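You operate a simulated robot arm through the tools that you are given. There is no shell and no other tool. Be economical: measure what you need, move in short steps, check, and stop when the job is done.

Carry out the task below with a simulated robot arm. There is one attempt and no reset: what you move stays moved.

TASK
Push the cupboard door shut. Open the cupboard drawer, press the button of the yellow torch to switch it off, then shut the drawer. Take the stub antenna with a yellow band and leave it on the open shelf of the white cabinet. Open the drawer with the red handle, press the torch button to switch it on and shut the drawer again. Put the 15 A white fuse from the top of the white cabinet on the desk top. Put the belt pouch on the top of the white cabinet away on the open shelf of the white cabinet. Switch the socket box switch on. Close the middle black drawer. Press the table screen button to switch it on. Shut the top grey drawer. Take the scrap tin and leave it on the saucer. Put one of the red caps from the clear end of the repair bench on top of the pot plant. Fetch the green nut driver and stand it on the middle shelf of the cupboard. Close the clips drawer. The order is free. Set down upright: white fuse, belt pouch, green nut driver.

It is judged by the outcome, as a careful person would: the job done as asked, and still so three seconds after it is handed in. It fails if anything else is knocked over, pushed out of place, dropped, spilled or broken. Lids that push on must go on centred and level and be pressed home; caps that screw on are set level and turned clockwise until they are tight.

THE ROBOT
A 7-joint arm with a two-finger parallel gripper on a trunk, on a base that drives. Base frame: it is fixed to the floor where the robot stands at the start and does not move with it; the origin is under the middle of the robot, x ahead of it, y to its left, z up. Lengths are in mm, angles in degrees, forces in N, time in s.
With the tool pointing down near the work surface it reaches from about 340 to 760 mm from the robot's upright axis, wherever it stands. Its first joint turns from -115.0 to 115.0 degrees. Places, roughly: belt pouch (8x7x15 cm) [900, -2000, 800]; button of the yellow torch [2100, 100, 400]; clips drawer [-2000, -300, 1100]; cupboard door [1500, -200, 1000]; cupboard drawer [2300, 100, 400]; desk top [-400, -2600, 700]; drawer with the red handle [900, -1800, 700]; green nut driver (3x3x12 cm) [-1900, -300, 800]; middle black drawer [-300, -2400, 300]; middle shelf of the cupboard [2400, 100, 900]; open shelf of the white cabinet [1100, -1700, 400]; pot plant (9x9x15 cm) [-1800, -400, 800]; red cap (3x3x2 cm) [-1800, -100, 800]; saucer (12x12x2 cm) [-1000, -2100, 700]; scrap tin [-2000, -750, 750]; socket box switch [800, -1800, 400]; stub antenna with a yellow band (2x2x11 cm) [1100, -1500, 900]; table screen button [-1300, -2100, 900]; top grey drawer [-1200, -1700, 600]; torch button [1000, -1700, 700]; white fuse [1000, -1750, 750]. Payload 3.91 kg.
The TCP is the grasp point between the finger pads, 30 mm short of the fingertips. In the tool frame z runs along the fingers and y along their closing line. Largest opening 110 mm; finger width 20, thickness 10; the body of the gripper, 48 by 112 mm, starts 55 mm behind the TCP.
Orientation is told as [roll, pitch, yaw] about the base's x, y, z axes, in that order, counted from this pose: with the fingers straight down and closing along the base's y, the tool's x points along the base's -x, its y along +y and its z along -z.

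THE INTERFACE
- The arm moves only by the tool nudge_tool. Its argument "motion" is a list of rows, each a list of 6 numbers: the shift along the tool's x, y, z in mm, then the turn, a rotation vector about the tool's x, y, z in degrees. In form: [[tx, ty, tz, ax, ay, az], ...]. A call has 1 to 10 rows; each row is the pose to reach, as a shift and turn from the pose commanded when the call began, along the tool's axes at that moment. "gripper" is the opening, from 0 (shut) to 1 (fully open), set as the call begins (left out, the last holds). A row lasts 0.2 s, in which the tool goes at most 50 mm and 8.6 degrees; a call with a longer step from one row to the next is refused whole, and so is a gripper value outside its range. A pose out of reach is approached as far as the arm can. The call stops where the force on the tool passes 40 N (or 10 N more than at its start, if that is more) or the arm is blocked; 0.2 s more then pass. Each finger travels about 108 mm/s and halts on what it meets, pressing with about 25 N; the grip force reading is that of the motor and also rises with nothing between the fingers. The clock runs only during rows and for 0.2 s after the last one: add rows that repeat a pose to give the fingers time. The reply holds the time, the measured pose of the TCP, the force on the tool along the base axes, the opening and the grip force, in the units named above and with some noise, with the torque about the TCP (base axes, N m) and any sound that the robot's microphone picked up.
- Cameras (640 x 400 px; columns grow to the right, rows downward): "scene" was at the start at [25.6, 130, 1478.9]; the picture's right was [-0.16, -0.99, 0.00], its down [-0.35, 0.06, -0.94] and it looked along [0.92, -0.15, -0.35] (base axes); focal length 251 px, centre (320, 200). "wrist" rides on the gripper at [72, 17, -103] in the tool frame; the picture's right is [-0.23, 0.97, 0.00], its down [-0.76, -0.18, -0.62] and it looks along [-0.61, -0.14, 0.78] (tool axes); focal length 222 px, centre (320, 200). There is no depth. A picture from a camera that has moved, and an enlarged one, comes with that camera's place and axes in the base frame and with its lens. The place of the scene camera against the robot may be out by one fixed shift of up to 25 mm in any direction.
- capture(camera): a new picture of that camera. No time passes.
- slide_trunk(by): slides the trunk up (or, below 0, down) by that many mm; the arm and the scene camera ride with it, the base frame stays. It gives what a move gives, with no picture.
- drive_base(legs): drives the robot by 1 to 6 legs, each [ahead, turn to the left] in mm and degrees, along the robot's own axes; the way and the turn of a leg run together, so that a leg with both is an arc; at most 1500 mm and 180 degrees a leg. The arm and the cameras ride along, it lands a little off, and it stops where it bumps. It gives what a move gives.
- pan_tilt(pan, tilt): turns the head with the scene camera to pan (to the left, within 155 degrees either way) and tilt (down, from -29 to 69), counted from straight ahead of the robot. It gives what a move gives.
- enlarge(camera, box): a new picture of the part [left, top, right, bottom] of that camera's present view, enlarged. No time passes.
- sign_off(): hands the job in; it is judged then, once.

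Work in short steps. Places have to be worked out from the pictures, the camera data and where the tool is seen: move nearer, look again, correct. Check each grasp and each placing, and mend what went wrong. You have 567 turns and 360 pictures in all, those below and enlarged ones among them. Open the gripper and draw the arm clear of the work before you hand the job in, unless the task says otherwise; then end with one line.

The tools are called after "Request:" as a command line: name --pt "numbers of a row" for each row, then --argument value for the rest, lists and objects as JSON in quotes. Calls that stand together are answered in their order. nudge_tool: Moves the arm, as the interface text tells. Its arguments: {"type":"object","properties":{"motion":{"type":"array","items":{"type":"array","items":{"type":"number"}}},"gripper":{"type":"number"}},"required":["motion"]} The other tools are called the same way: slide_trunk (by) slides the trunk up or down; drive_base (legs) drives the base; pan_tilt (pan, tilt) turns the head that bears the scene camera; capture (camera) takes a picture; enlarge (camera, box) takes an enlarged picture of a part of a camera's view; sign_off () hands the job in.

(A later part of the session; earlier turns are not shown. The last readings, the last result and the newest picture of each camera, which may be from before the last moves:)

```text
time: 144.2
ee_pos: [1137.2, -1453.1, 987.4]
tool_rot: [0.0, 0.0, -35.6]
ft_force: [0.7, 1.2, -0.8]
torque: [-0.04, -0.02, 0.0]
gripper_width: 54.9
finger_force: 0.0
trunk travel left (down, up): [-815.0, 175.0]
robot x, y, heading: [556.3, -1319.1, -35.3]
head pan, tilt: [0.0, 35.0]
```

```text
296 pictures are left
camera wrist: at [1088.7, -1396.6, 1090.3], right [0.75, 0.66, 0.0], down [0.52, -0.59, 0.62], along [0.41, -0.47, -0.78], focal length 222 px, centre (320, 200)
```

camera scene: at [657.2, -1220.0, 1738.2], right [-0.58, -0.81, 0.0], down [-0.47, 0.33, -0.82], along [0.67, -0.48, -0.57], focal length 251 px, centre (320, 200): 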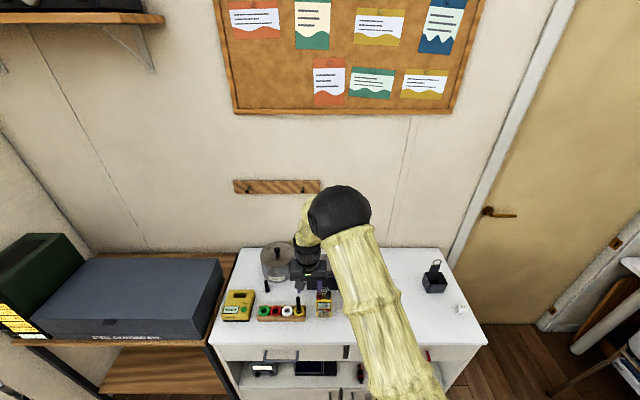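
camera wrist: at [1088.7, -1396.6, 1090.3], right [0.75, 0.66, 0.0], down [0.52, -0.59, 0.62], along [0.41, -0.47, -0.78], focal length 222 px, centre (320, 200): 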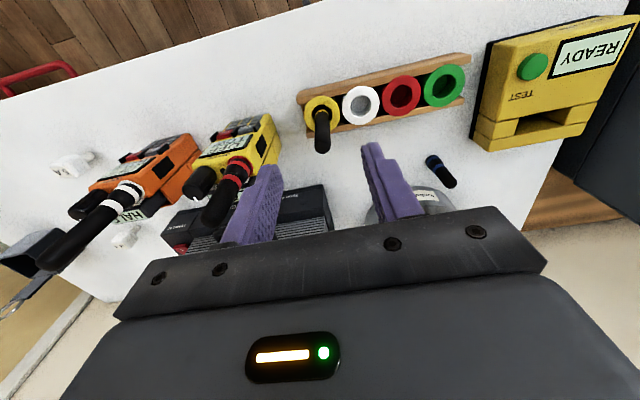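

Well centred. I descend and grip near the top.

Request:
nudge_tool --pt "0 1 40 0 0 0" --pt "0 2 75 0 0 0" --pt "0 2 85 0 0 0" --pt "0 2 85 0 0 0"

Request:
nudge_tool --pt "0 0 0 0 0 0" --pt "0 0 0 0 0 0" --pt "0 0 0 0 0 0" --gripper 0

Request:
capture --camera "wrist"

```text
time: 145.2
ee_pos: [1138.5, -1451.6, 902.3]
tool_rot: [0.0, 0.0, -35.6]
ft_force: [0.1, 0.4, 0.3]
torque: [0.01, 0.0, -0.03]
gripper_width: 55.1
finger_force: 0.1
trunk travel left (down, up): [-815.0, 175.0]
robot x, y, heading: [553.1, -1317.9, -35.5]
head pan, tilt: [0.0, 35.0]
```

```text
time: 145.9
ee_pos: [1138.9, -1451.5, 903.4]
tool_rot: [0.0, 0.0, -35.6]
ft_force: [0.0, 0.3, 0.2]
torque: [-0.01, 0.04, 0.01]
gripper_width: 13.7
finger_force: 25.1
trunk travel left (down, up): [-815.0, 175.0]
robot x, y, heading: [554.7, -1315.7, -35.3]
head pan, tilt: [0.0, 35.0]
```

```text
295 pictures are left
camera wrist: at [1089.7, -1395.5, 1005.7], right [0.75, 0.66, 0.0], down [0.52, -0.59, 0.62], along [0.41, -0.47, -0.78], focal length 222 px, centre (320, 200)
```

wrist: 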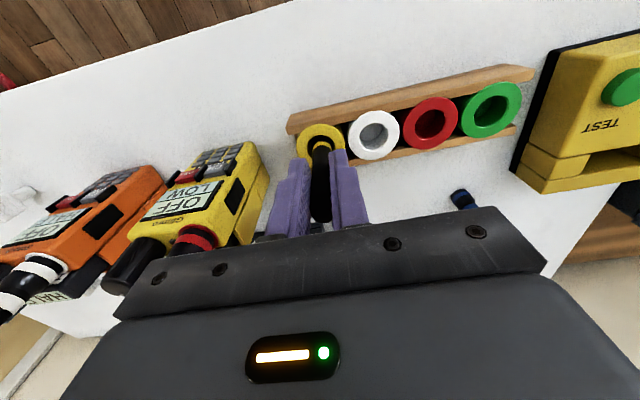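

Gripped (13.7 mm). I lift straight up slowly.

Request:
nudge_tool --pt "0 0 -10 0 0 0" --pt "0 0 -25 0 0 0" --pt "0 0 -50 0 0 0" --pt "0 0 -85 0 0 0" --pt "0 0 -120 0 0 0"

Request:
capture --camera "wrist"

```text
time: 147.2
ee_pos: [1139.2, -1451.9, 1024.3]
tool_rot: [-0.1, -0.1, -35.6]
ft_force: [0.3, 0.0, -0.9]
torque: [-0.02, 0.01, 0.0]
gripper_width: 13.9
finger_force: 25.1
trunk travel left (down, up): [-815.0, 175.0]
robot x, y, heading: [552.1, -1321.2, -35.5]
head pan, tilt: [0.0, 35.0]
```

```text
294 pictures are left
camera wrist: at [1089.8, -1395.1, 1126.6], right [0.75, 0.66, 0.0], down [0.52, -0.59, 0.62], along [0.41, -0.47, -0.78], focal length 222 px, centre (320, 200)
```

wrist: 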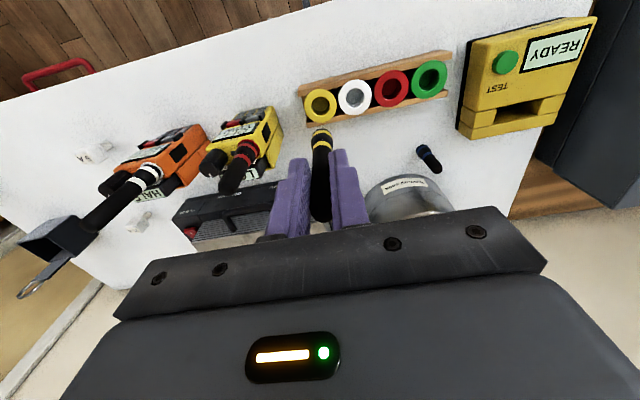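

Antenna is free, yellow band visible. I back off 300 mm and lower to look into the open shelf.

Request:
drive_base --legs '[[-320, 0]]'

Request:
slide_trunk --by -400

Request:
capture --camera "scene"

```text
time: 149.6
ee_pos: [877.6, -1263.2, 1023.4]
tool_rot: [0.0, 0.0, -35.4]
ft_force: [0.1, 0.1, -0.3]
torque: [0.02, -0.02, 0.01]
gripper_width: 13.8
finger_force: 24.7
trunk travel left (down, up): [-815.0, 175.0]
robot x, y, heading: [291.1, -1132.1, -35.4]
head pan, tilt: [0.0, 35.0]
```

```text
time: 153.4
ee_pos: [878.0, -1263.2, 624.1]
tool_rot: [0.0, 0.1, -35.5]
ft_force: [0.1, -0.3, -0.9]
torque: [-0.05, 0.0, 0.01]
gripper_width: 13.6
finger_force: 25.0
trunk travel left (down, up): [-415.0, 575.0]
robot x, y, heading: [291.1, -1130.1, -35.6]
head pan, tilt: [0.0, 35.0]
```

```text
293 pictures are left
camera scene: at [395.4, -1032.1, 1338.1], right [-0.58, -0.81, 0.0], down [-0.47, 0.33, -0.82], along [0.67, -0.47, -0.57], focal length 251 px, centre (320, 200)
```

scene: 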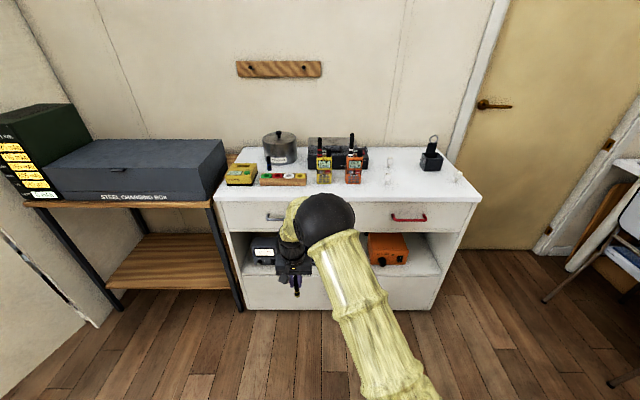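

Request:
nudge_tool --pt "10 0 0 0 -8.5 0" --pt "20 0 0 0 -17 0" --pt "30 0 0 0 -25.5 0" --pt "40 0 0 0 -34 0" --pt "50 0 0 0 -42.5 0" --pt "60 0 0 0 -51 0" --pt "70 0 0 0 -59.5 0" --pt "80 0 0 0 -68 0" --pt "80 0 0 0 -76.5 0" --pt "80 0 0 0 -85 0"

Request:
slide_trunk --by -150

Request:
capture --camera "wrist"

Request:
capture --camera "scene"

```text
time: 155.6
ee_pos: [812.7, -1217.6, 625.5]
tool_rot: [-0.2, -85.1, -35.3]
ft_force: [0.3, -0.1, 1.0]
torque: [-0.01, 0.04, 0.04]
gripper_width: 13.9
finger_force: 25.2
trunk travel left (down, up): [-415.0, 575.0]
robot x, y, heading: [286.3, -1135.7, -35.7]
head pan, tilt: [0.0, 35.0]
```

```text
time: 157.3
ee_pos: [812.2, -1216.3, 474.6]
tool_rot: [-0.3, -85.0, -35.0]
ft_force: [0.6, 0.4, -0.1]
torque: [0.01, 0.01, -0.04]
gripper_width: 14.3
finger_force: 24.9
trunk travel left (down, up): [-265.0, 725.0]
robot x, y, heading: [284.7, -1130.9, -35.4]
head pan, tilt: [0.0, 35.0]
```

```text
292 pictures are left
camera wrist: at [733.0, -1139.6, 409.9], right [0.58, 0.78, 0.23], down [-0.55, 0.18, 0.81], along [0.6, -0.6, 0.54], focal length 222 px, centre (320, 200)
```

wrist: 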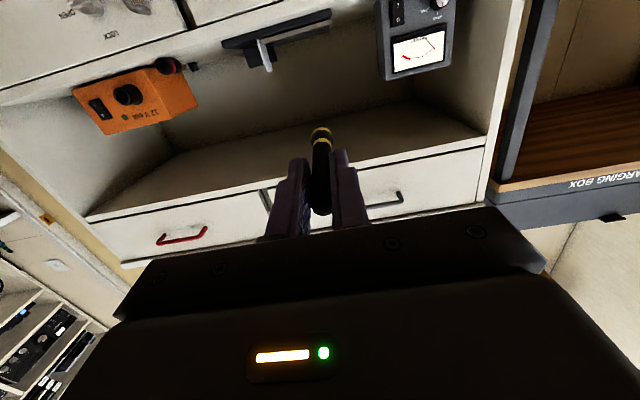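

```text
291 pictures are left
camera scene: at [395.4, -1032.0, 1188.1], right [-0.58, -0.81, 0.0], down [-0.47, 0.33, -0.82], along [0.67, -0.48, -0.57], focal length 251 px, centre (320, 200)
```

scene: 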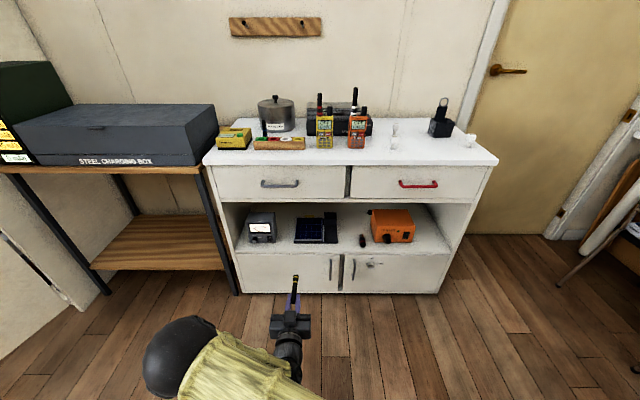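

Good view of the shelf. I zoom on it.

Request:
enlarge --camera "scene" --box '[205, 110, 505, 300]'

Request:
enlarge --camera "scene" --box '[330, 190, 450, 265]'

Request:
enlarge --camera "scene" --box '[380, 90, 490, 160]'

```text
2.11 times, centred on (355, 205) of scene
camera zoom: at [395.4, -1032.0, 1188.1], right [-0.58, -0.81, 0.0], down [-0.47, 0.33, -0.82], along [0.67, -0.48, -0.57], focal length 528 px, centre (246, 190)
```

zoom: 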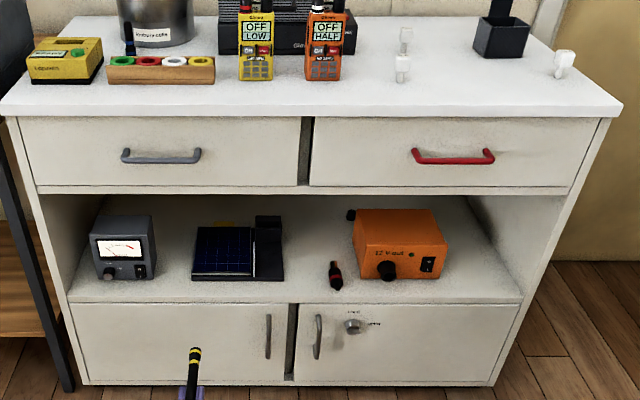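

```text
5.33 times, centred on (390, 228) of scene
camera zoom: at [395.4, -1032.0, 1188.1], right [-0.58, -0.81, 0.0], down [-0.47, 0.33, -0.82], along [0.67, -0.48, -0.57], focal length 1337 px, centre (-53, 53)
```

zoom: 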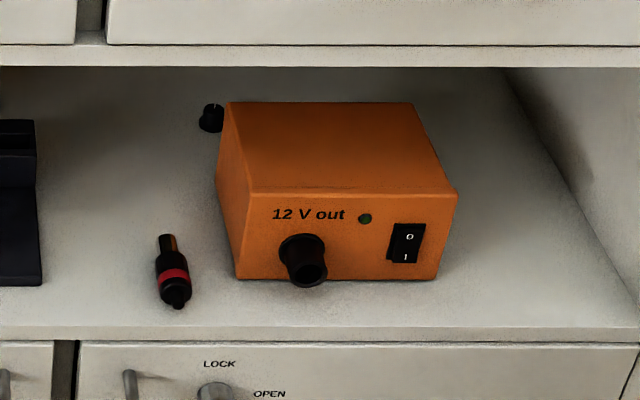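

```text
5.71 times, centred on (435, 125) of scene
camera zoom: at [395.4, -1032.0, 1188.1], right [-0.58, -0.81, 0.0], down [-0.47, 0.33, -0.82], along [0.67, -0.48, -0.57], focal length 1433 px, centre (-337, 629)
```

zoom: 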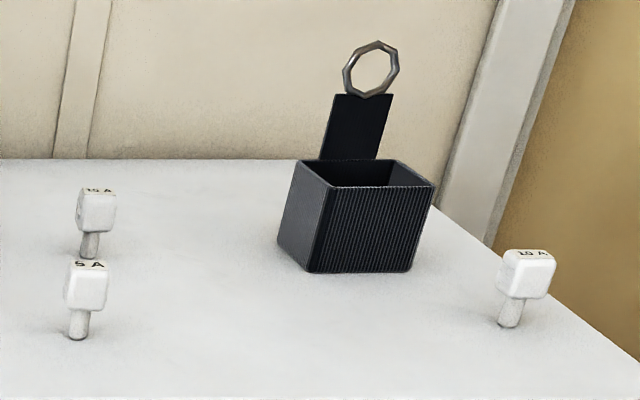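

Request:
enlarge --camera "scene" --box '[390, 118, 402, 126]'

Request:
enlarge --camera "scene" --box '[464, 130, 480, 141]'

```text
16.00 times, centred on (396, 122) of scene
camera zoom: at [395.4, -1032.0, 1188.1], right [-0.58, -0.81, 0.0], down [-0.47, 0.33, -0.82], along [0.67, -0.48, -0.57], focal length 4011 px, centre (-896, 1448)
```

zoom: 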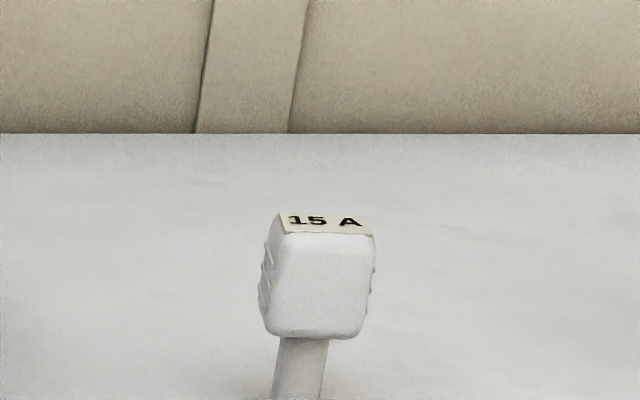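

```text
16.00 times, centred on (472, 136) of scene
camera zoom: at [395.4, -1032.0, 1188.1], right [-0.58, -0.81, 0.0], down [-0.47, 0.33, -0.82], along [0.67, -0.48, -0.57], focal length 4011 px, centre (-2112, 1232)
```

zoom: 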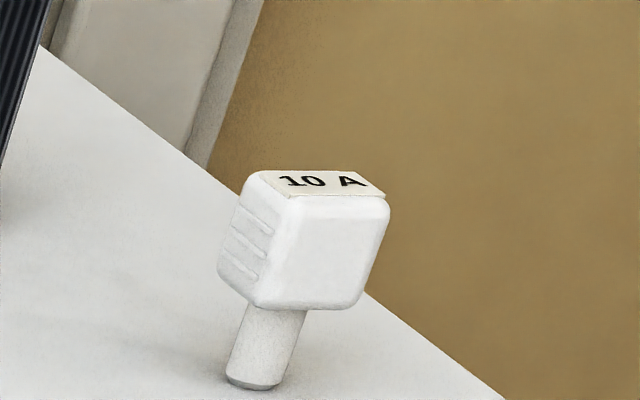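

15 A is the rear-left fuse. I zoom the wrist view to fix the shelf edge height for placing the antenna.

Request:
enlarge --camera "wrist" --box '[60, 0, 460, 200]'

```text
1.60 times, centred on (260, 100) of wrist
camera zoom: at [733.0, -1139.6, 409.9], right [0.58, 0.78, 0.23], down [-0.55, 0.18, 0.81], along [0.6, -0.6, 0.54], focal length 355 px, centre (416, 360)
```

zoom: 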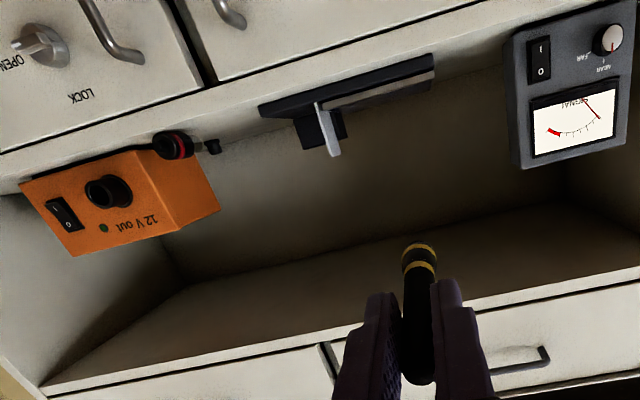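

Shelf top is at about z 366, its front edge at u'≈1671. I roll the tool 180° so its camera rides above, clear of the door handles.

Request:
nudge_tool --pt "0 0 0 0 0 8.5" --pt "0 0 0 0 0 17" --pt "0 0 0 0 0 25.5" --pt "0 0 0 0 0 34" --pt "0 0 0 0 0 42.5" --pt "0 0 0 0 0 51" --pt "0 0 0 0 0 59.5" --pt "0 0 0 0 0 68" --pt "0 0 0 0 0 76.5" --pt "0 0 0 0 0 85"

Request:
nudge_tool --pt "0 0 0 0 0 8.5" --pt "0 0 0 0 0 17" --pt "0 0 0 0 0 25.5" --pt "0 0 0 0 0 34" --pt "0 0 0 0 0 42.5" --pt "0 0 0 0 0 51" --pt "0 0 0 0 0 59.5" --pt "0 0 0 0 0 68" --pt "0 0 0 0 0 76.5" --pt "0 0 0 0 0 85"

Request:
capture --camera "wrist"

```text
time: 159.6
ee_pos: [812.9, -1217.5, 473.4]
tool_rot: [85.0, -4.8, -125.2]
ft_force: [0.4, 0.2, -0.7]
torque: [0.0, -0.01, -0.02]
gripper_width: 13.8
finger_force: 25.2
trunk travel left (down, up): [-265.0, 725.0]
robot x, y, heading: [291.6, -1134.1, -35.6]
head pan, tilt: [0.0, 35.0]
```

```text
time: 161.8
ee_pos: [812.4, -1217.9, 473.4]
tool_rot: [62.8, 79.0, -152.2]
ft_force: [1.2, -0.4, -0.4]
torque: [-0.01, -0.02, -0.02]
gripper_width: 14.0
finger_force: 25.0
trunk travel left (down, up): [-265.0, 725.0]
robot x, y, heading: [288.3, -1133.4, -35.4]
head pan, tilt: [0.0, 35.0]
```

```text
284 pictures are left
camera wrist: at [731.0, -1164.2, 555.9], right [-0.58, -0.81, -0.06], down [-0.54, 0.44, -0.72], along [0.61, -0.39, -0.69], focal length 222 px, centre (320, 200)
```

wrist: 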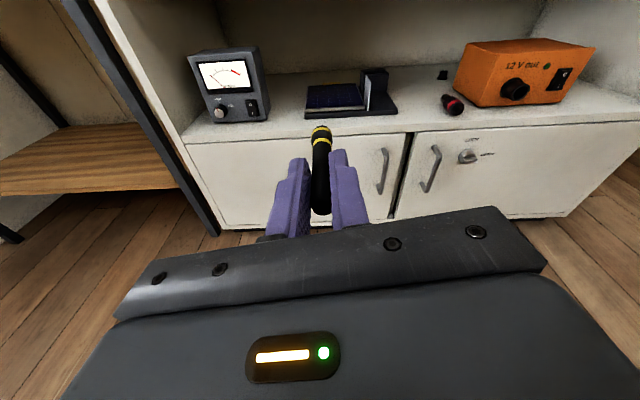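

The camera is now upright. I finish the roll, level the tool, and shift right toward the gap between the panel and the plug.

Request:
nudge_tool --pt "0 0 0 0 0 8" --pt "0 0 0 0 0 10" --pt "0 0 0 0 0 10"

Request:
nudge_tool --pt "0 45 0 0 5 0" --pt "0 90 0 0 5 0" --pt "0 135 0 0 5 0" --pt "0 180 0 0 5 0" --pt "-20 205 0 0 5 0" --pt "-60 205 0 0 5 0" --pt "-70 205 0 0 5 0" --pt "-70 205 0 0 5 0"

Request:
capture --camera "wrist"

```text
time: 162.6
ee_pos: [813.2, -1217.6, 474.6]
tool_rot: [-0.3, 85.1, 144.3]
ft_force: [0.2, 0.3, 0.2]
torque: [-0.02, 0.0, -0.01]
gripper_width: 13.9
finger_force: 24.8
trunk travel left (down, up): [-265.0, 725.0]
robot x, y, heading: [291.5, -1133.4, -35.6]
head pan, tilt: [0.0, 35.0]
```

```text
time: 164.3
ee_pos: [755.9, -1424.4, 452.1]
tool_rot: [6.3, 89.6, 150.9]
ft_force: [0.4, 0.0, -0.1]
torque: [0.04, 0.04, 0.0]
gripper_width: 13.9
finger_force: 25.7
out of reach, approached as far as the arm can: row 1, 2, 3, 4, 5, 6, 7, 8
trunk travel left (down, up): [-265.0, 725.0]
robot x, y, heading: [288.8, -1130.6, -35.4]
head pan, tilt: [0.0, 35.0]
```

```text
283 pictures are left
camera wrist: at [662.1, -1378.2, 524.3], right [-0.57, -0.79, -0.23], down [-0.41, 0.51, -0.76], along [0.72, -0.34, -0.61], focal length 222 px, centre (320, 200)
```

wrist: 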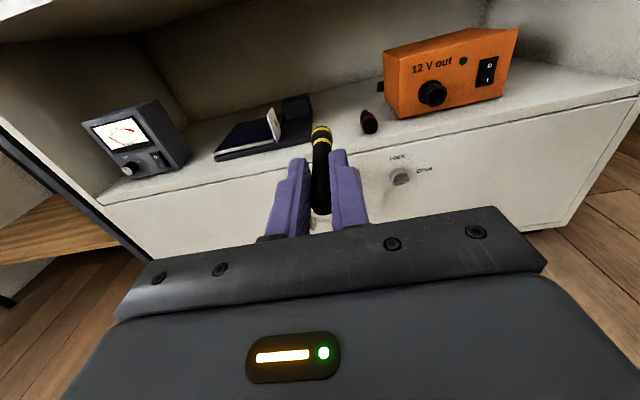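

Tool is level and upright; the spot was just too close to the body. I extend forward and lower to shelf height, still in front of the shelf.

Request:
nudge_tool --pt "0 5 30 0 0 0" --pt "0 5 60 0 0 0" --pt "-20 5 90 0 0 0" --pt "-40 5 110 0 0 0" --pt "-58 5 110 0 0 0" --pt "-58 5 110 0 0 0"

Request:
capture --camera "wrist"

Request:
capture --camera "scene"

```text
time: 165.8
ee_pos: [844.4, -1495.1, 394.4]
tool_rot: [82.0, 89.9, -133.3]
ft_force: [0.5, 0.1, 0.0]
torque: [0.01, 0.0, 0.0]
gripper_width: 13.5
finger_force: 25.2
trunk travel left (down, up): [-265.0, 725.0]
robot x, y, heading: [290.3, -1131.6, -35.2]
head pan, tilt: [0.0, 35.0]
```

```text
282 pictures are left
camera wrist: at [749.0, -1447.2, 465.1], right [-0.57, -0.79, -0.23], down [-0.4, 0.51, -0.76], along [0.72, -0.34, -0.61], focal length 222 px, centre (320, 200)
```

wrist: 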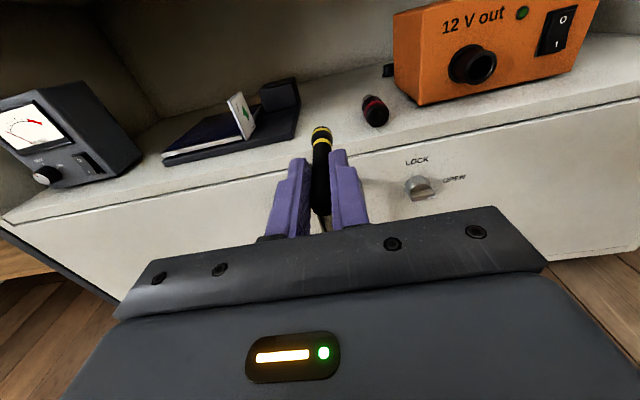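

```text
281 pictures are left
camera scene: at [395.4, -1032.1, 1188.1], right [-0.58, -0.81, 0.0], down [-0.47, 0.33, -0.82], along [0.67, -0.47, -0.57], focal length 251 px, centre (320, 200)
```

scene: 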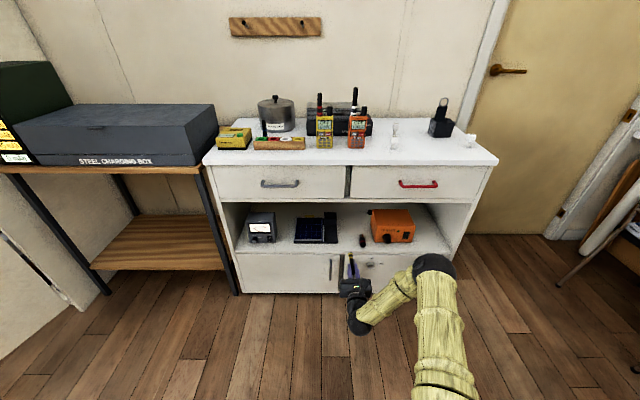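

I drive the base forward 150 mm, carrying the antenna over the shelf, then check.

Request:
nudge_tool --pt "0 6 0 0 0 0" --pt "0 6 0 0 0 0"

Request:
drive_base --legs '[[150, 0]]'

Request:
capture --camera "wrist"

```text
time: 166.3
ee_pos: [838.7, -1497.6, 392.5]
tool_rot: [32.0, 90.0, 176.5]
ft_force: [-0.4, 0.4, -1.0]
torque: [0.03, 0.02, -0.01]
gripper_width: 14.0
finger_force: 25.7
trunk travel left (down, up): [-265.0, 725.0]
robot x, y, heading: [288.1, -1134.0, -35.6]
head pan, tilt: [0.0, 35.0]
```

```text
time: 167.8
ee_pos: [962.1, -1585.4, 393.0]
tool_rot: [53.3, 90.0, -162.3]
ft_force: [-0.1, 0.2, 0.2]
torque: [0.02, 0.03, 0.01]
gripper_width: 13.7
finger_force: 25.6
trunk travel left (down, up): [-265.0, 725.0]
robot x, y, heading: [413.8, -1218.0, -35.6]
head pan, tilt: [0.0, 35.0]
```

```text
280 pictures are left
camera wrist: at [867.0, -1538.8, 465.0], right [-0.57, -0.79, -0.23], down [-0.4, 0.51, -0.76], along [0.72, -0.34, -0.61], focal length 222 px, centre (320, 200)
```

wrist: 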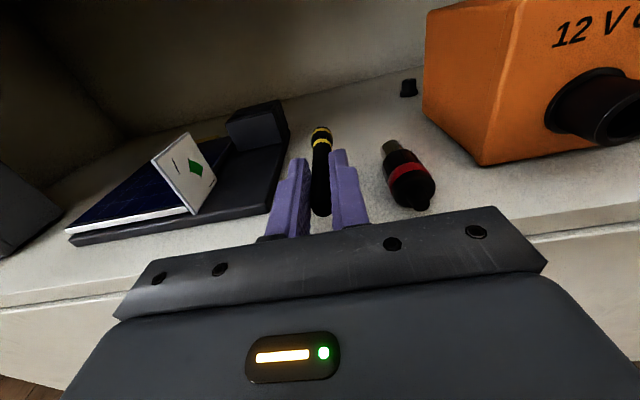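

Request:
nudge_tool --pt "0 4 12 0 0 0" --pt "-6 4 14 0 0 0" --pt "-12 4 14 0 0 0" --pt "-15 4 14 0 0 0" --pt "-15 4 14 0 0 0"

Request:
capture --camera "wrist"

```text
time: 169.1
ee_pos: [970.3, -1596.3, 379.1]
tool_rot: [63.3, 90.0, -152.0]
ft_force: [0.0, -0.1, -0.6]
torque: [0.02, 0.03, -0.01]
gripper_width: 14.0
finger_force: 25.3
trunk travel left (down, up): [-265.0, 725.0]
robot x, y, heading: [411.9, -1220.6, -35.3]
head pan, tilt: [0.0, 35.0]
```

```text
279 pictures are left
camera wrist: at [876.1, -1550.6, 450.1], right [-0.57, -0.79, -0.23], down [-0.4, 0.51, -0.76], along [0.72, -0.34, -0.61], focal length 222 px, centre (320, 200)
```

wrist: 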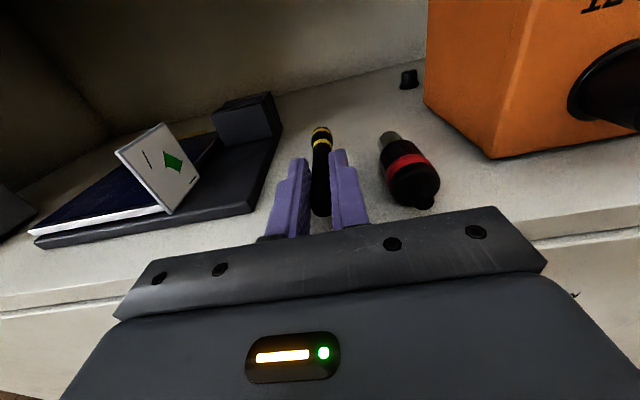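

Request:
nudge_tool --pt "-2 0 0 0 0 0" --pt "-4 0 0 0 0 0" --pt "-6 0 0 0 0 0" --pt "-8 0 0 0 0 0"

```text
time: 170.1
ee_pos: [969.4, -1596.7, 371.2]
tool_rot: [83.6, 90.0, -132.0]
ft_force: [0.3, 1.0, 0.3]
torque: [0.0, 0.01, -0.02]
gripper_width: 13.8
finger_force: 25.0
trunk travel left (down, up): [-265.0, 725.0]
robot x, y, heading: [412.3, -1219.2, -35.5]
head pan, tilt: [0.0, 35.0]
```

Request:
nudge_tool --pt "-2 0 0 0 0 0" --pt "-4 0 0 0 0 0" --pt "-6 0 0 0 0 0" --pt "-8 0 0 0 0 0" --pt "-10 0 0 0 0 0"

Request:
capture --camera "wrist"

```text
time: 171.4
ee_pos: [972.8, -1598.5, 368.0]
tool_rot: [177.6, 89.0, -38.1]
ft_force: [-3.4, 2.2, 16.2]
torque: [0.14, 0.19, 0.01]
gripper_width: 13.9
finger_force: 24.6
trunk travel left (down, up): [-265.0, 725.0]
robot x, y, heading: [412.2, -1221.0, -35.7]
head pan, tilt: [0.0, 35.0]
stopped in row 5: the force on the tool passed its limit at 40 N (the readings are from after the stop); the commanded pose is now the measured one
```

```text
278 pictures are left
camera wrist: at [876.6, -1550.7, 437.2], right [-0.56, -0.79, -0.23], down [-0.39, 0.5, -0.77], along [0.73, -0.35, -0.59], focal length 222 px, centre (320, 200)
```

wrist: 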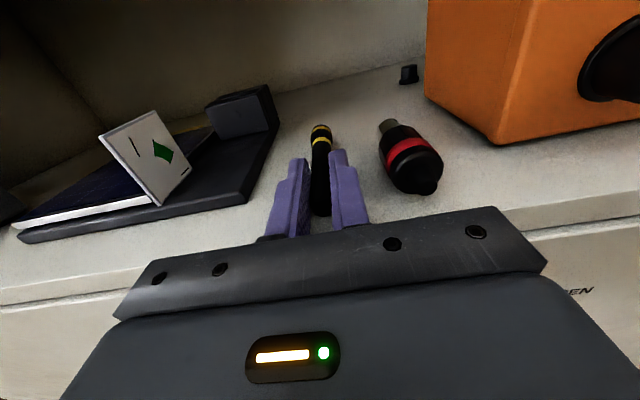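

Contact. I ease up 2 mm, open just enough, and draw back.

Request:
nudge_tool --pt "1 0 0 0 0 0" --pt "1 0 0 0 0 0" --pt "1 0 0 0 0 0" --gripper 0.25

Request:
nudge_tool --pt "2 0 -15 0 0 0" --pt "2 0 -45 0 0 0" --pt "4 0 -80 0 0 0" --pt "4 0 -110 0 0 0"

Request:
capture --camera "wrist"

```text
time: 172.2
ee_pos: [970.1, -1597.9, 364.8]
tool_rot: [174.5, 89.5, -41.0]
ft_force: [0.7, -0.3, 0.5]
torque: [0.03, -0.02, -0.02]
gripper_width: 27.3
finger_force: 0.1
trunk travel left (down, up): [-265.0, 725.0]
robot x, y, heading: [410.8, -1220.1, -35.3]
head pan, tilt: [0.0, 35.0]
```

```text
time: 173.2
ee_pos: [880.0, -1534.5, 368.9]
tool_rot: [170.5, 89.4, -45.3]
ft_force: [-0.5, -0.4, 0.3]
torque: [0.0, 0.05, -0.01]
gripper_width: 27.6
finger_force: 0.0
trunk travel left (down, up): [-265.0, 725.0]
robot x, y, heading: [411.7, -1222.1, -35.6]
head pan, tilt: [0.0, 35.0]
```

```text
277 pictures are left
camera wrist: at [786.2, -1486.6, 439.1], right [-0.57, -0.79, -0.23], down [-0.4, 0.5, -0.77], along [0.72, -0.35, -0.6], focal length 222 px, centre (320, 200)
```

wrist: 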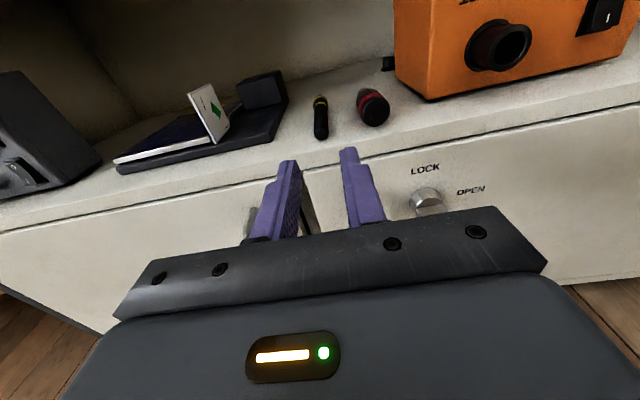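

Antenna lies safely on the shelf. Next, the socket box switch: I close the fingers and move right to view it.

Request:
nudge_tool --pt "0 0 -30 0 0 0" --pt "10 40 -30 0 0 0" --pt "20 80 -30 0 0 0" --pt "30 120 -30 0 0 0" --pt "40 160 -30 0 0 0" --pt "40 200 -30 0 0 0" --pt "40 235 -30 0 0 0" --pt "40 235 -30 0 0 0" --gripper 0

Request:
capture --camera "wrist"

```text
time: 175.0
ee_pos: [719.2, -1707.2, 408.7]
tool_rot: [173.9, 89.4, -41.9]
ft_force: [0.7, 0.8, 0.6]
torque: [0.05, -0.02, 0.01]
gripper_width: 0.0
finger_force: 25.4
trunk travel left (down, up): [-265.0, 725.0]
robot x, y, heading: [411.1, -1216.7, -35.5]
head pan, tilt: [0.0, 35.0]
```

```text
276 pictures are left
camera wrist: at [624.9, -1659.8, 478.7], right [-0.57, -0.79, -0.23], down [-0.4, 0.5, -0.77], along [0.72, -0.34, -0.6], focal length 222 px, centre (320, 200)
```

wrist: 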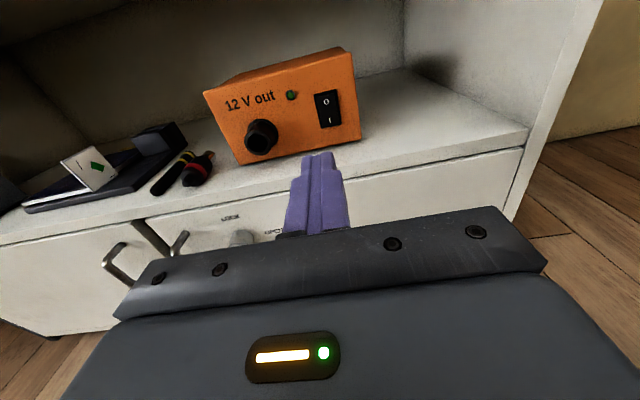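

Request:
enlarge --camera "wrist" --box '[240, 60, 400, 180]'

```text
3.33 times, centred on (320, 120) of wrist
camera zoom: at [624.9, -1659.8, 478.7], right [-0.57, -0.79, -0.23], down [-0.4, 0.5, -0.77], along [0.72, -0.34, -0.6], focal length 740 px, centre (320, 467)
```

zoom: 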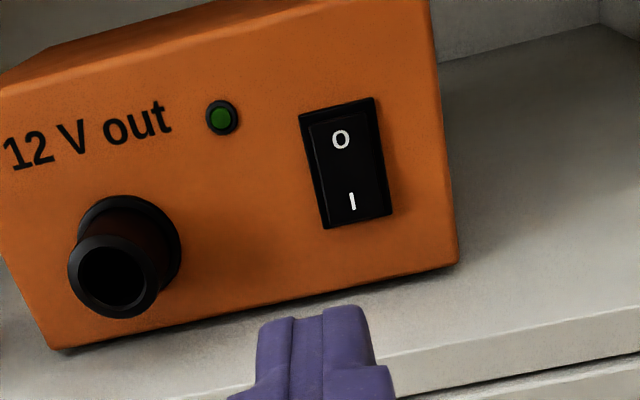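

I aim at the lower "I" half (z≈389, v'≈-994) and approach.

Request:
nudge_tool --pt "-10 5 30 0 0 0" --pt "-22 9 65 0 0 0" --pt "-22 9 100 0 0 0" --pt "-22 9 112 0 0 0" --pt "-22 9 112 0 0 0"

Request:
enlarge --camera "wrist" --box '[220, 60, 420, 200]'

```text
time: 176.2
ee_pos: [805.7, -1781.2, 387.1]
tool_rot: [175.6, 89.5, -40.0]
ft_force: [-0.4, 0.4, -0.3]
torque: [0.03, -0.04, 0.0]
gripper_width: 0.1
finger_force: 25.0
trunk travel left (down, up): [-265.0, 725.0]
robot x, y, heading: [407.1, -1218.1, -35.7]
head pan, tilt: [0.0, 35.0]
```

```text
2.86 times, centred on (320, 130) of wrist
camera zoom: at [711.5, -1733.1, 457.6], right [-0.57, -0.79, -0.23], down [-0.4, 0.5, -0.77], along [0.72, -0.35, -0.6], focal length 635 px, centre (320, 400)
```

zoom: 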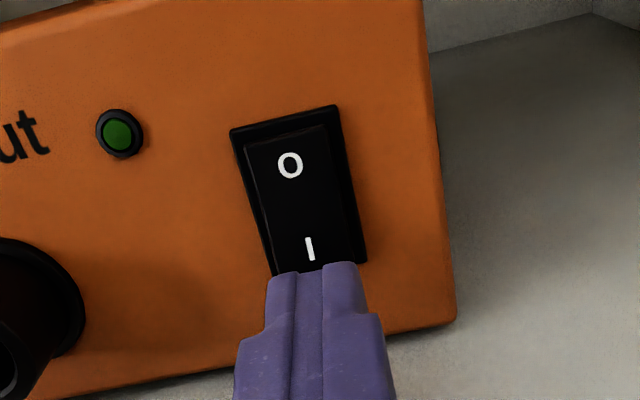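

Request:
nudge_tool --pt "3 0 5 0 0 0" --pt "3 0 9 0 0 0" --pt "3 0 12 0 0 0" --pt "3 0 14 0 0 0" --pt "3 0 16 0 0 0" --pt "3 0 18 0 0 0"

Request:
nudge_tool --pt "0 0 -15 0 0 0" --pt "10 0 -50 0 0 0" --pt "10 0 -80 0 0 0"

Request:
enlarge --camera "wrist" --box '[220, 60, 420, 200]'

```text
time: 177.6
ee_pos: [816.9, -1788.6, 390.3]
tool_rot: [174.0, 89.5, -41.7]
ft_force: [-5.5, 5.8, 3.0]
torque: [-0.1, -0.09, 0.01]
gripper_width: 0.0
finger_force: 24.8
trunk travel left (down, up): [-265.0, 725.0]
robot x, y, heading: [410.8, -1218.8, -35.4]
head pan, tilt: [0.0, 35.0]
heard: click
stopped in row 6: the force on the tool passed its limit at 42 N (the readings are from after the stop); the commanded pose is now the measured one
```

```text
time: 178.4
ee_pos: [753.6, -1741.8, 398.9]
tool_rot: [168.8, 89.5, -46.9]
ft_force: [0.2, -0.5, 0.4]
torque: [0.01, 0.02, 0.01]
gripper_width: 0.0
finger_force: 24.9
trunk travel left (down, up): [-265.0, 725.0]
robot x, y, heading: [414.5, -1221.7, -35.3]
head pan, tilt: [0.0, 35.0]
```

```text
2.86 times, centred on (320, 130) of wrist
camera zoom: at [659.8, -1694.7, 468.5], right [-0.57, -0.79, -0.23], down [-0.4, 0.5, -0.77], along [0.72, -0.34, -0.6], focal length 635 px, centre (320, 400)
```

zoom: 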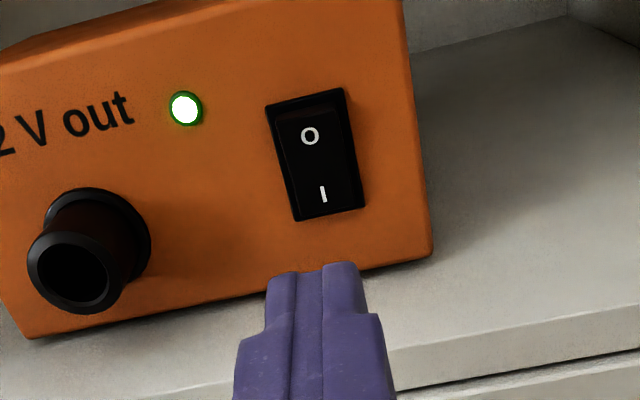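

Click heard and the green lamp is lit. I back off 200 mm and raise the trunk toward the red-handled drawer.

Request:
drive_base --legs '[[-200, 0]]'

Request:
slide_trunk --by 310

Request:
capture --camera "wrist"

Request:
capture --camera "scene"

```text
time: 180.2
ee_pos: [591.2, -1625.0, 397.3]
tool_rot: [175.0, 89.6, -40.5]
ft_force: [0.2, 0.2, 0.7]
torque: [0.0, 0.01, 0.02]
gripper_width: 0.0
finger_force: 24.4
trunk travel left (down, up): [-265.0, 725.0]
robot x, y, heading: [244.7, -1099.4, -35.5]
head pan, tilt: [0.0, 35.0]
```

```text
time: 183.3
ee_pos: [591.0, -1624.7, 707.6]
tool_rot: [174.7, 89.6, -40.9]
ft_force: [-0.4, -0.5, -0.1]
torque: [-0.01, 0.02, 0.02]
gripper_width: 0.3
finger_force: 25.2
trunk travel left (down, up): [-575.0, 415.0]
robot x, y, heading: [246.9, -1101.6, -35.4]
head pan, tilt: [0.0, 35.0]
```

```text
272 pictures are left
camera wrist: at [496.4, -1578.0, 778.4], right [-0.57, -0.79, -0.23], down [-0.4, 0.5, -0.77], along [0.72, -0.34, -0.6], focal length 222 px, centre (320, 200)
```

wrist: 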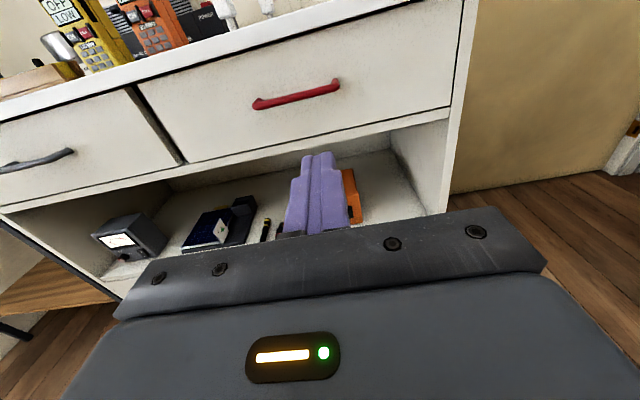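

```text
271 pictures are left
camera scene: at [352.3, -1001.6, 1498.1], right [-0.58, -0.81, 0.0], down [-0.47, 0.33, -0.82], along [0.67, -0.47, -0.57], focal length 251 px, centre (320, 200)
```

scene: 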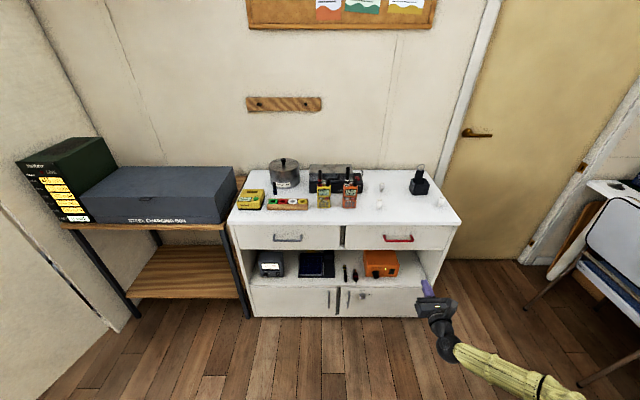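

Handle is at about v'-957, z 711. I roll the tool back by 90° so the fingers close vertically, opening them.

Request:
nudge_tool --pt "0 0 0 0 0 -8.5" --pt "0 0 0 0 0 -17" --pt "0 0 0 0 0 -25.5" --pt "0 0 0 0 0 -34" --pt "0 0 0 0 0 -42.5" --pt "0 0 0 0 0 -51" --pt "0 0 0 0 0 -59.5" --pt "0 0 0 0 0 -68" --pt "0 0 0 0 0 -76.5" --pt "0 0 0 0 0 -85" --gripper 0.5

Request:
nudge_tool --pt "0 0 0 0 0 -5" --pt "30 0 0 0 0 -5" --pt "30 0 0 0 0 -5"

Request:
capture --camera "wrist"

```text
time: 185.5
ee_pos: [591.9, -1625.6, 707.6]
tool_rot: [90.3, 4.9, -125.5]
ft_force: [-0.7, 0.0, 0.6]
torque: [0.0, -0.04, -0.02]
gripper_width: 54.7
finger_force: 0.1
trunk travel left (down, up): [-575.0, 415.0]
robot x, y, heading: [249.2, -1099.9, -35.3]
head pan, tilt: [0.0, 35.0]
```

```text
time: 186.3
ee_pos: [608.3, -1600.6, 709.1]
tool_rot: [90.4, -0.1, -125.7]
ft_force: [0.1, -0.1, 1.3]
torque: [0.01, 0.01, -0.02]
gripper_width: 54.9
finger_force: 0.0
trunk travel left (down, up): [-575.0, 415.0]
robot x, y, heading: [245.6, -1102.0, -35.7]
head pan, tilt: [0.0, 35.0]
```

```text
270 pictures are left
camera wrist: at [566.1, -1480.7, 724.8], right [-0.14, -0.18, 0.97], down [-0.95, -0.26, -0.18], along [0.28, -0.95, -0.13], focal length 222 px, centre (320, 200)
```

wrist: 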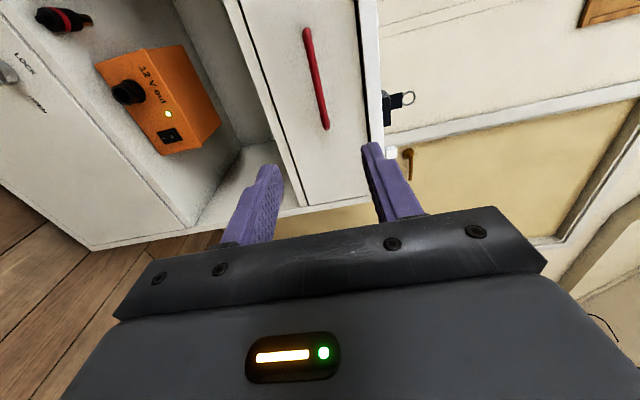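

Request:
drive_base --legs '[[140, 0]]'

Request:
capture --camera "wrist"

```text
time: 187.7
ee_pos: [722.5, -1682.3, 709.5]
tool_rot: [90.4, -0.1, -125.5]
ft_force: [0.1, -0.8, -0.4]
torque: [0.01, 0.01, -0.01]
gripper_width: 55.0
finger_force: 0.0
trunk travel left (down, up): [-575.0, 415.0]
robot x, y, heading: [362.4, -1184.0, -35.5]
head pan, tilt: [0.0, 35.0]
```

```text
269 pictures are left
camera wrist: at [681.2, -1562.6, 724.8], right [-0.14, -0.18, 0.97], down [-0.95, -0.26, -0.18], along [0.28, -0.95, -0.14], focal length 222 px, centre (320, 200)
```

wrist: 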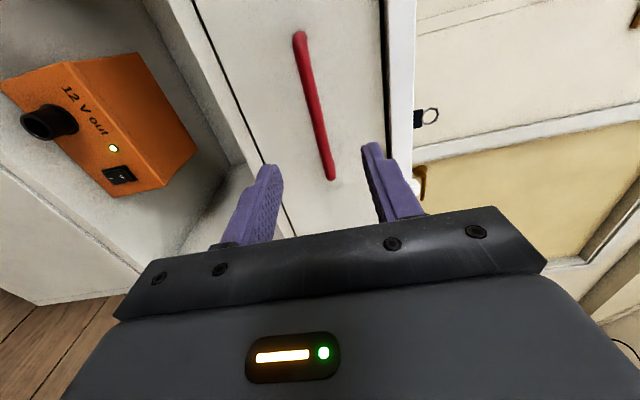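

Bar at u'1652, v'-957, z 708. I advance 83 mm and grip.

Request:
nudge_tool --pt "5 -1 30 0 0 0" --pt "5 -1 60 0 0 0" --pt "5 -1 83 0 0 0" --pt "5 -1 83 0 0 0"

Request:
nudge_tool --pt "0 0 0 0 0 0" --pt "0 0 0 0 0 0" --pt "0 0 0 0 0 0" --pt "0 0 0 0 0 0" --gripper 0

```text
time: 188.7
ee_pos: [793.0, -1726.5, 709.9]
tool_rot: [90.4, 0.0, -125.6]
ft_force: [-0.5, -0.2, 0.4]
torque: [0.0, 0.0, -0.03]
gripper_width: 55.0
finger_force: 0.0
trunk travel left (down, up): [-575.0, 415.0]
robot x, y, heading: [359.7, -1183.5, -35.4]
head pan, tilt: [0.0, 35.0]
```

```text
time: 189.7
ee_pos: [792.1, -1726.6, 709.7]
tool_rot: [90.5, -0.2, -125.6]
ft_force: [1.8, -0.9, 6.2]
torque: [0.01, -0.11, 0.0]
gripper_width: 10.8
finger_force: 45.4
trunk travel left (down, up): [-575.0, 415.0]
robot x, y, heading: [361.1, -1181.9, -35.3]
head pan, tilt: [0.0, 35.0]
```

Gripped (10.8 mm). I pull the drawer out slowly.

Request:
nudge_tool --pt "0 0 -4 0 0 0" --pt "0 0 -10 0 0 0" --pt "0 0 -20 0 0 0" --pt "0 0 -35 0 0 0" --pt "0 0 -55 0 0 0" --pt "0 0 -75 0 0 0" --pt "0 0 -95 0 0 0" --pt "0 0 -115 0 0 0" --pt "0 0 -135 0 0 0"

Request:
capture --camera "scene"

```text
time: 191.7
ee_pos: [681.7, -1645.6, 709.3]
tool_rot: [90.6, -0.1, -125.7]
ft_force: [-5.1, -4.8, 19.7]
torque: [0.01, -0.14, 0.29]
gripper_width: 10.4
finger_force: 45.3
trunk travel left (down, up): [-575.0, 415.0]
robot x, y, heading: [360.8, -1182.6, -35.6]
head pan, tilt: [0.0, 35.0]
```

```text
268 pictures are left
camera scene: at [465.8, -1082.4, 1498.3], right [-0.58, -0.82, 0.0], down [-0.47, 0.33, -0.82], along [0.67, -0.47, -0.57], focal length 251 px, centre (320, 200)
```

scene: 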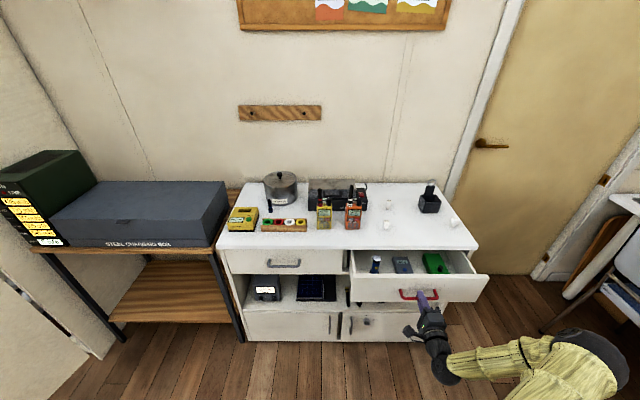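

Request:
enlarge --camera "scene" --box '[345, 235, 495, 310]'

```text
4.27 times, centred on (420, 272) of scene
camera zoom: at [465.8, -1082.4, 1498.3], right [-0.58, -0.82, 0.0], down [-0.47, 0.33, -0.82], along [0.67, -0.47, -0.57], focal length 1070 px, centre (-107, -109)
```

zoom: 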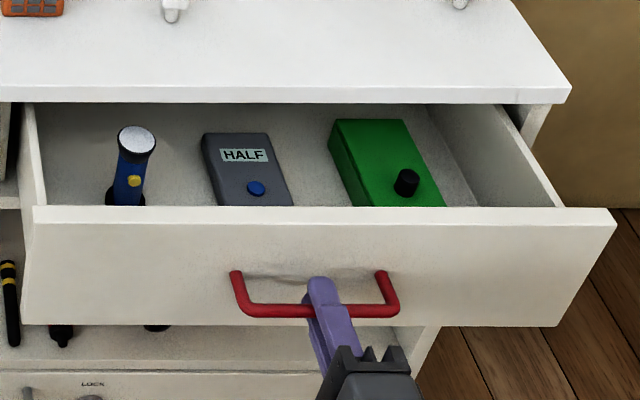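

The blue torch with a yellow button is at the left. I pull out a little farther.

Request:
nudge_tool --pt "0 0 -15 0 0 0" --pt "0 0 -30 0 0 0" --pt "0 0 -45 0 0 0" --pt "0 0 -60 0 0 0"

Request:
enlarge --camera "scene" --box '[335, 235, 495, 325]'

```text
time: 192.7
ee_pos: [633.5, -1611.9, 710.5]
tool_rot: [90.7, 0.0, -125.7]
ft_force: [-7.9, -8.1, 29.5]
torque: [-0.03, -0.2, 0.43]
gripper_width: 10.5
finger_force: 45.8
trunk travel left (down, up): [-575.0, 415.0]
robot x, y, heading: [362.1, -1184.3, -35.3]
head pan, tilt: [0.0, 35.0]
```

```text
4.00 times, centred on (415, 280) of scene
camera zoom: at [465.2, -1082.1, 1498.4], right [-0.58, -0.82, 0.0], down [-0.47, 0.33, -0.82], along [0.67, -0.48, -0.57], focal length 1003 px, centre (-60, -120)
```

zoom: 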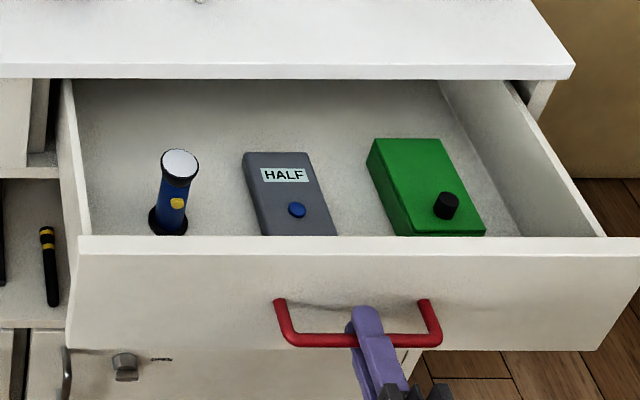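

The torch stands upright with its yellow button facing me; a plain push could tip it, so I'll squeeze it fore-aft: one finger behind, one on the button. I release the handle, back off and rise.

Request:
nudge_tool --pt "0 0 0 0 0 0" --pt "0 0 0 0 0 0" --pt "0 0 -20 0 0 0" --pt "0 0 -60 0 0 0" --gripper 0.6

```text
time: 193.7
ee_pos: [586.3, -1576.5, 707.4]
tool_rot: [90.4, -0.2, -125.6]
ft_force: [-0.8, 0.6, 0.2]
torque: [0.0, -0.01, 0.01]
gripper_width: 65.9
finger_force: 0.1
trunk travel left (down, up): [-575.0, 415.0]
robot x, y, heading: [362.0, -1183.2, -35.6]
head pan, tilt: [0.0, 35.0]
```

Request:
slide_trunk --by 220

Request:
nudge_tool --pt "0 0 0 8.5 0 0" --pt "0 0 0 17 0 0" --pt "0 0 0 25.5 0 0" --pt "0 0 0 34 0 0" --pt "0 0 0 42.5 0 0" --pt "0 0 0 51 0 0" --pt "0 0 0 59.5 0 0" --pt "0 0 0 68 0 0" --pt "0 0 0 76.5 0 0" --pt "0 0 0 85 0 0"

Request:
nudge_tool --pt "0 0 0 4.6 0 0" --pt "0 0 0 4.6 0 0"

Request:
capture --camera "wrist"

Request:
capture --camera "scene"

```text
time: 196.1
ee_pos: [586.0, -1576.7, 927.1]
tool_rot: [90.4, 0.0, -125.6]
ft_force: [0.0, -0.3, -0.5]
torque: [-0.01, -0.01, -0.01]
gripper_width: 66.1
finger_force: 0.2
trunk travel left (down, up): [-795.0, 195.0]
robot x, y, heading: [363.0, -1187.5, -35.4]
head pan, tilt: [0.0, 35.0]
```

```text
time: 198.3
ee_pos: [586.7, -1577.2, 927.5]
tool_rot: [5.4, 0.0, -125.8]
ft_force: [0.6, -1.0, 0.2]
torque: [-0.01, 0.02, 0.01]
gripper_width: 65.6
finger_force: 0.0
trunk travel left (down, up): [-795.0, 195.0]
robot x, y, heading: [357.1, -1184.0, -35.4]
head pan, tilt: [0.0, 35.0]
```

```text
time: 198.9
ee_pos: [585.0, -1578.2, 927.2]
tool_rot: [0.7, 0.0, -125.6]
ft_force: [-0.4, 0.4, 0.8]
torque: [0.0, -0.02, 0.02]
gripper_width: 65.9
finger_force: 0.0
trunk travel left (down, up): [-795.0, 195.0]
robot x, y, heading: [362.8, -1183.3, -35.4]
head pan, tilt: [0.0, 35.0]
```

```text
265 pictures are left
camera wrist: at [640.0, -1527.4, 1029.7], right [0.66, -0.75, 0.01], down [-0.6, -0.51, 0.62], along [-0.46, -0.42, -0.78], focal length 222 px, centre (320, 200)
```

wrist: 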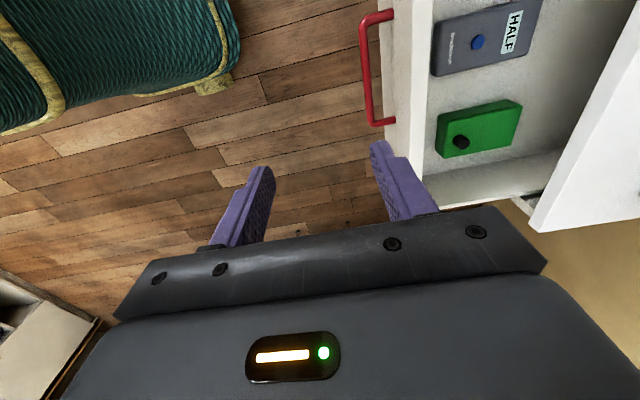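

```text
264 pictures are left
camera scene: at [466.6, -1083.5, 1718.2], right [-0.58, -0.81, 0.0], down [-0.47, 0.33, -0.82], along [0.67, -0.47, -0.57], focal length 251 px, centre (320, 200)
```

scene: 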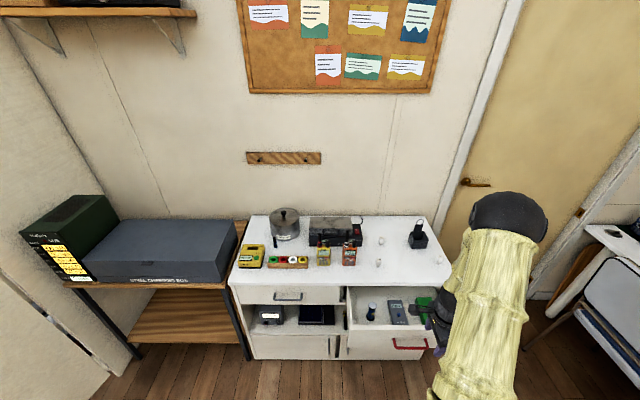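

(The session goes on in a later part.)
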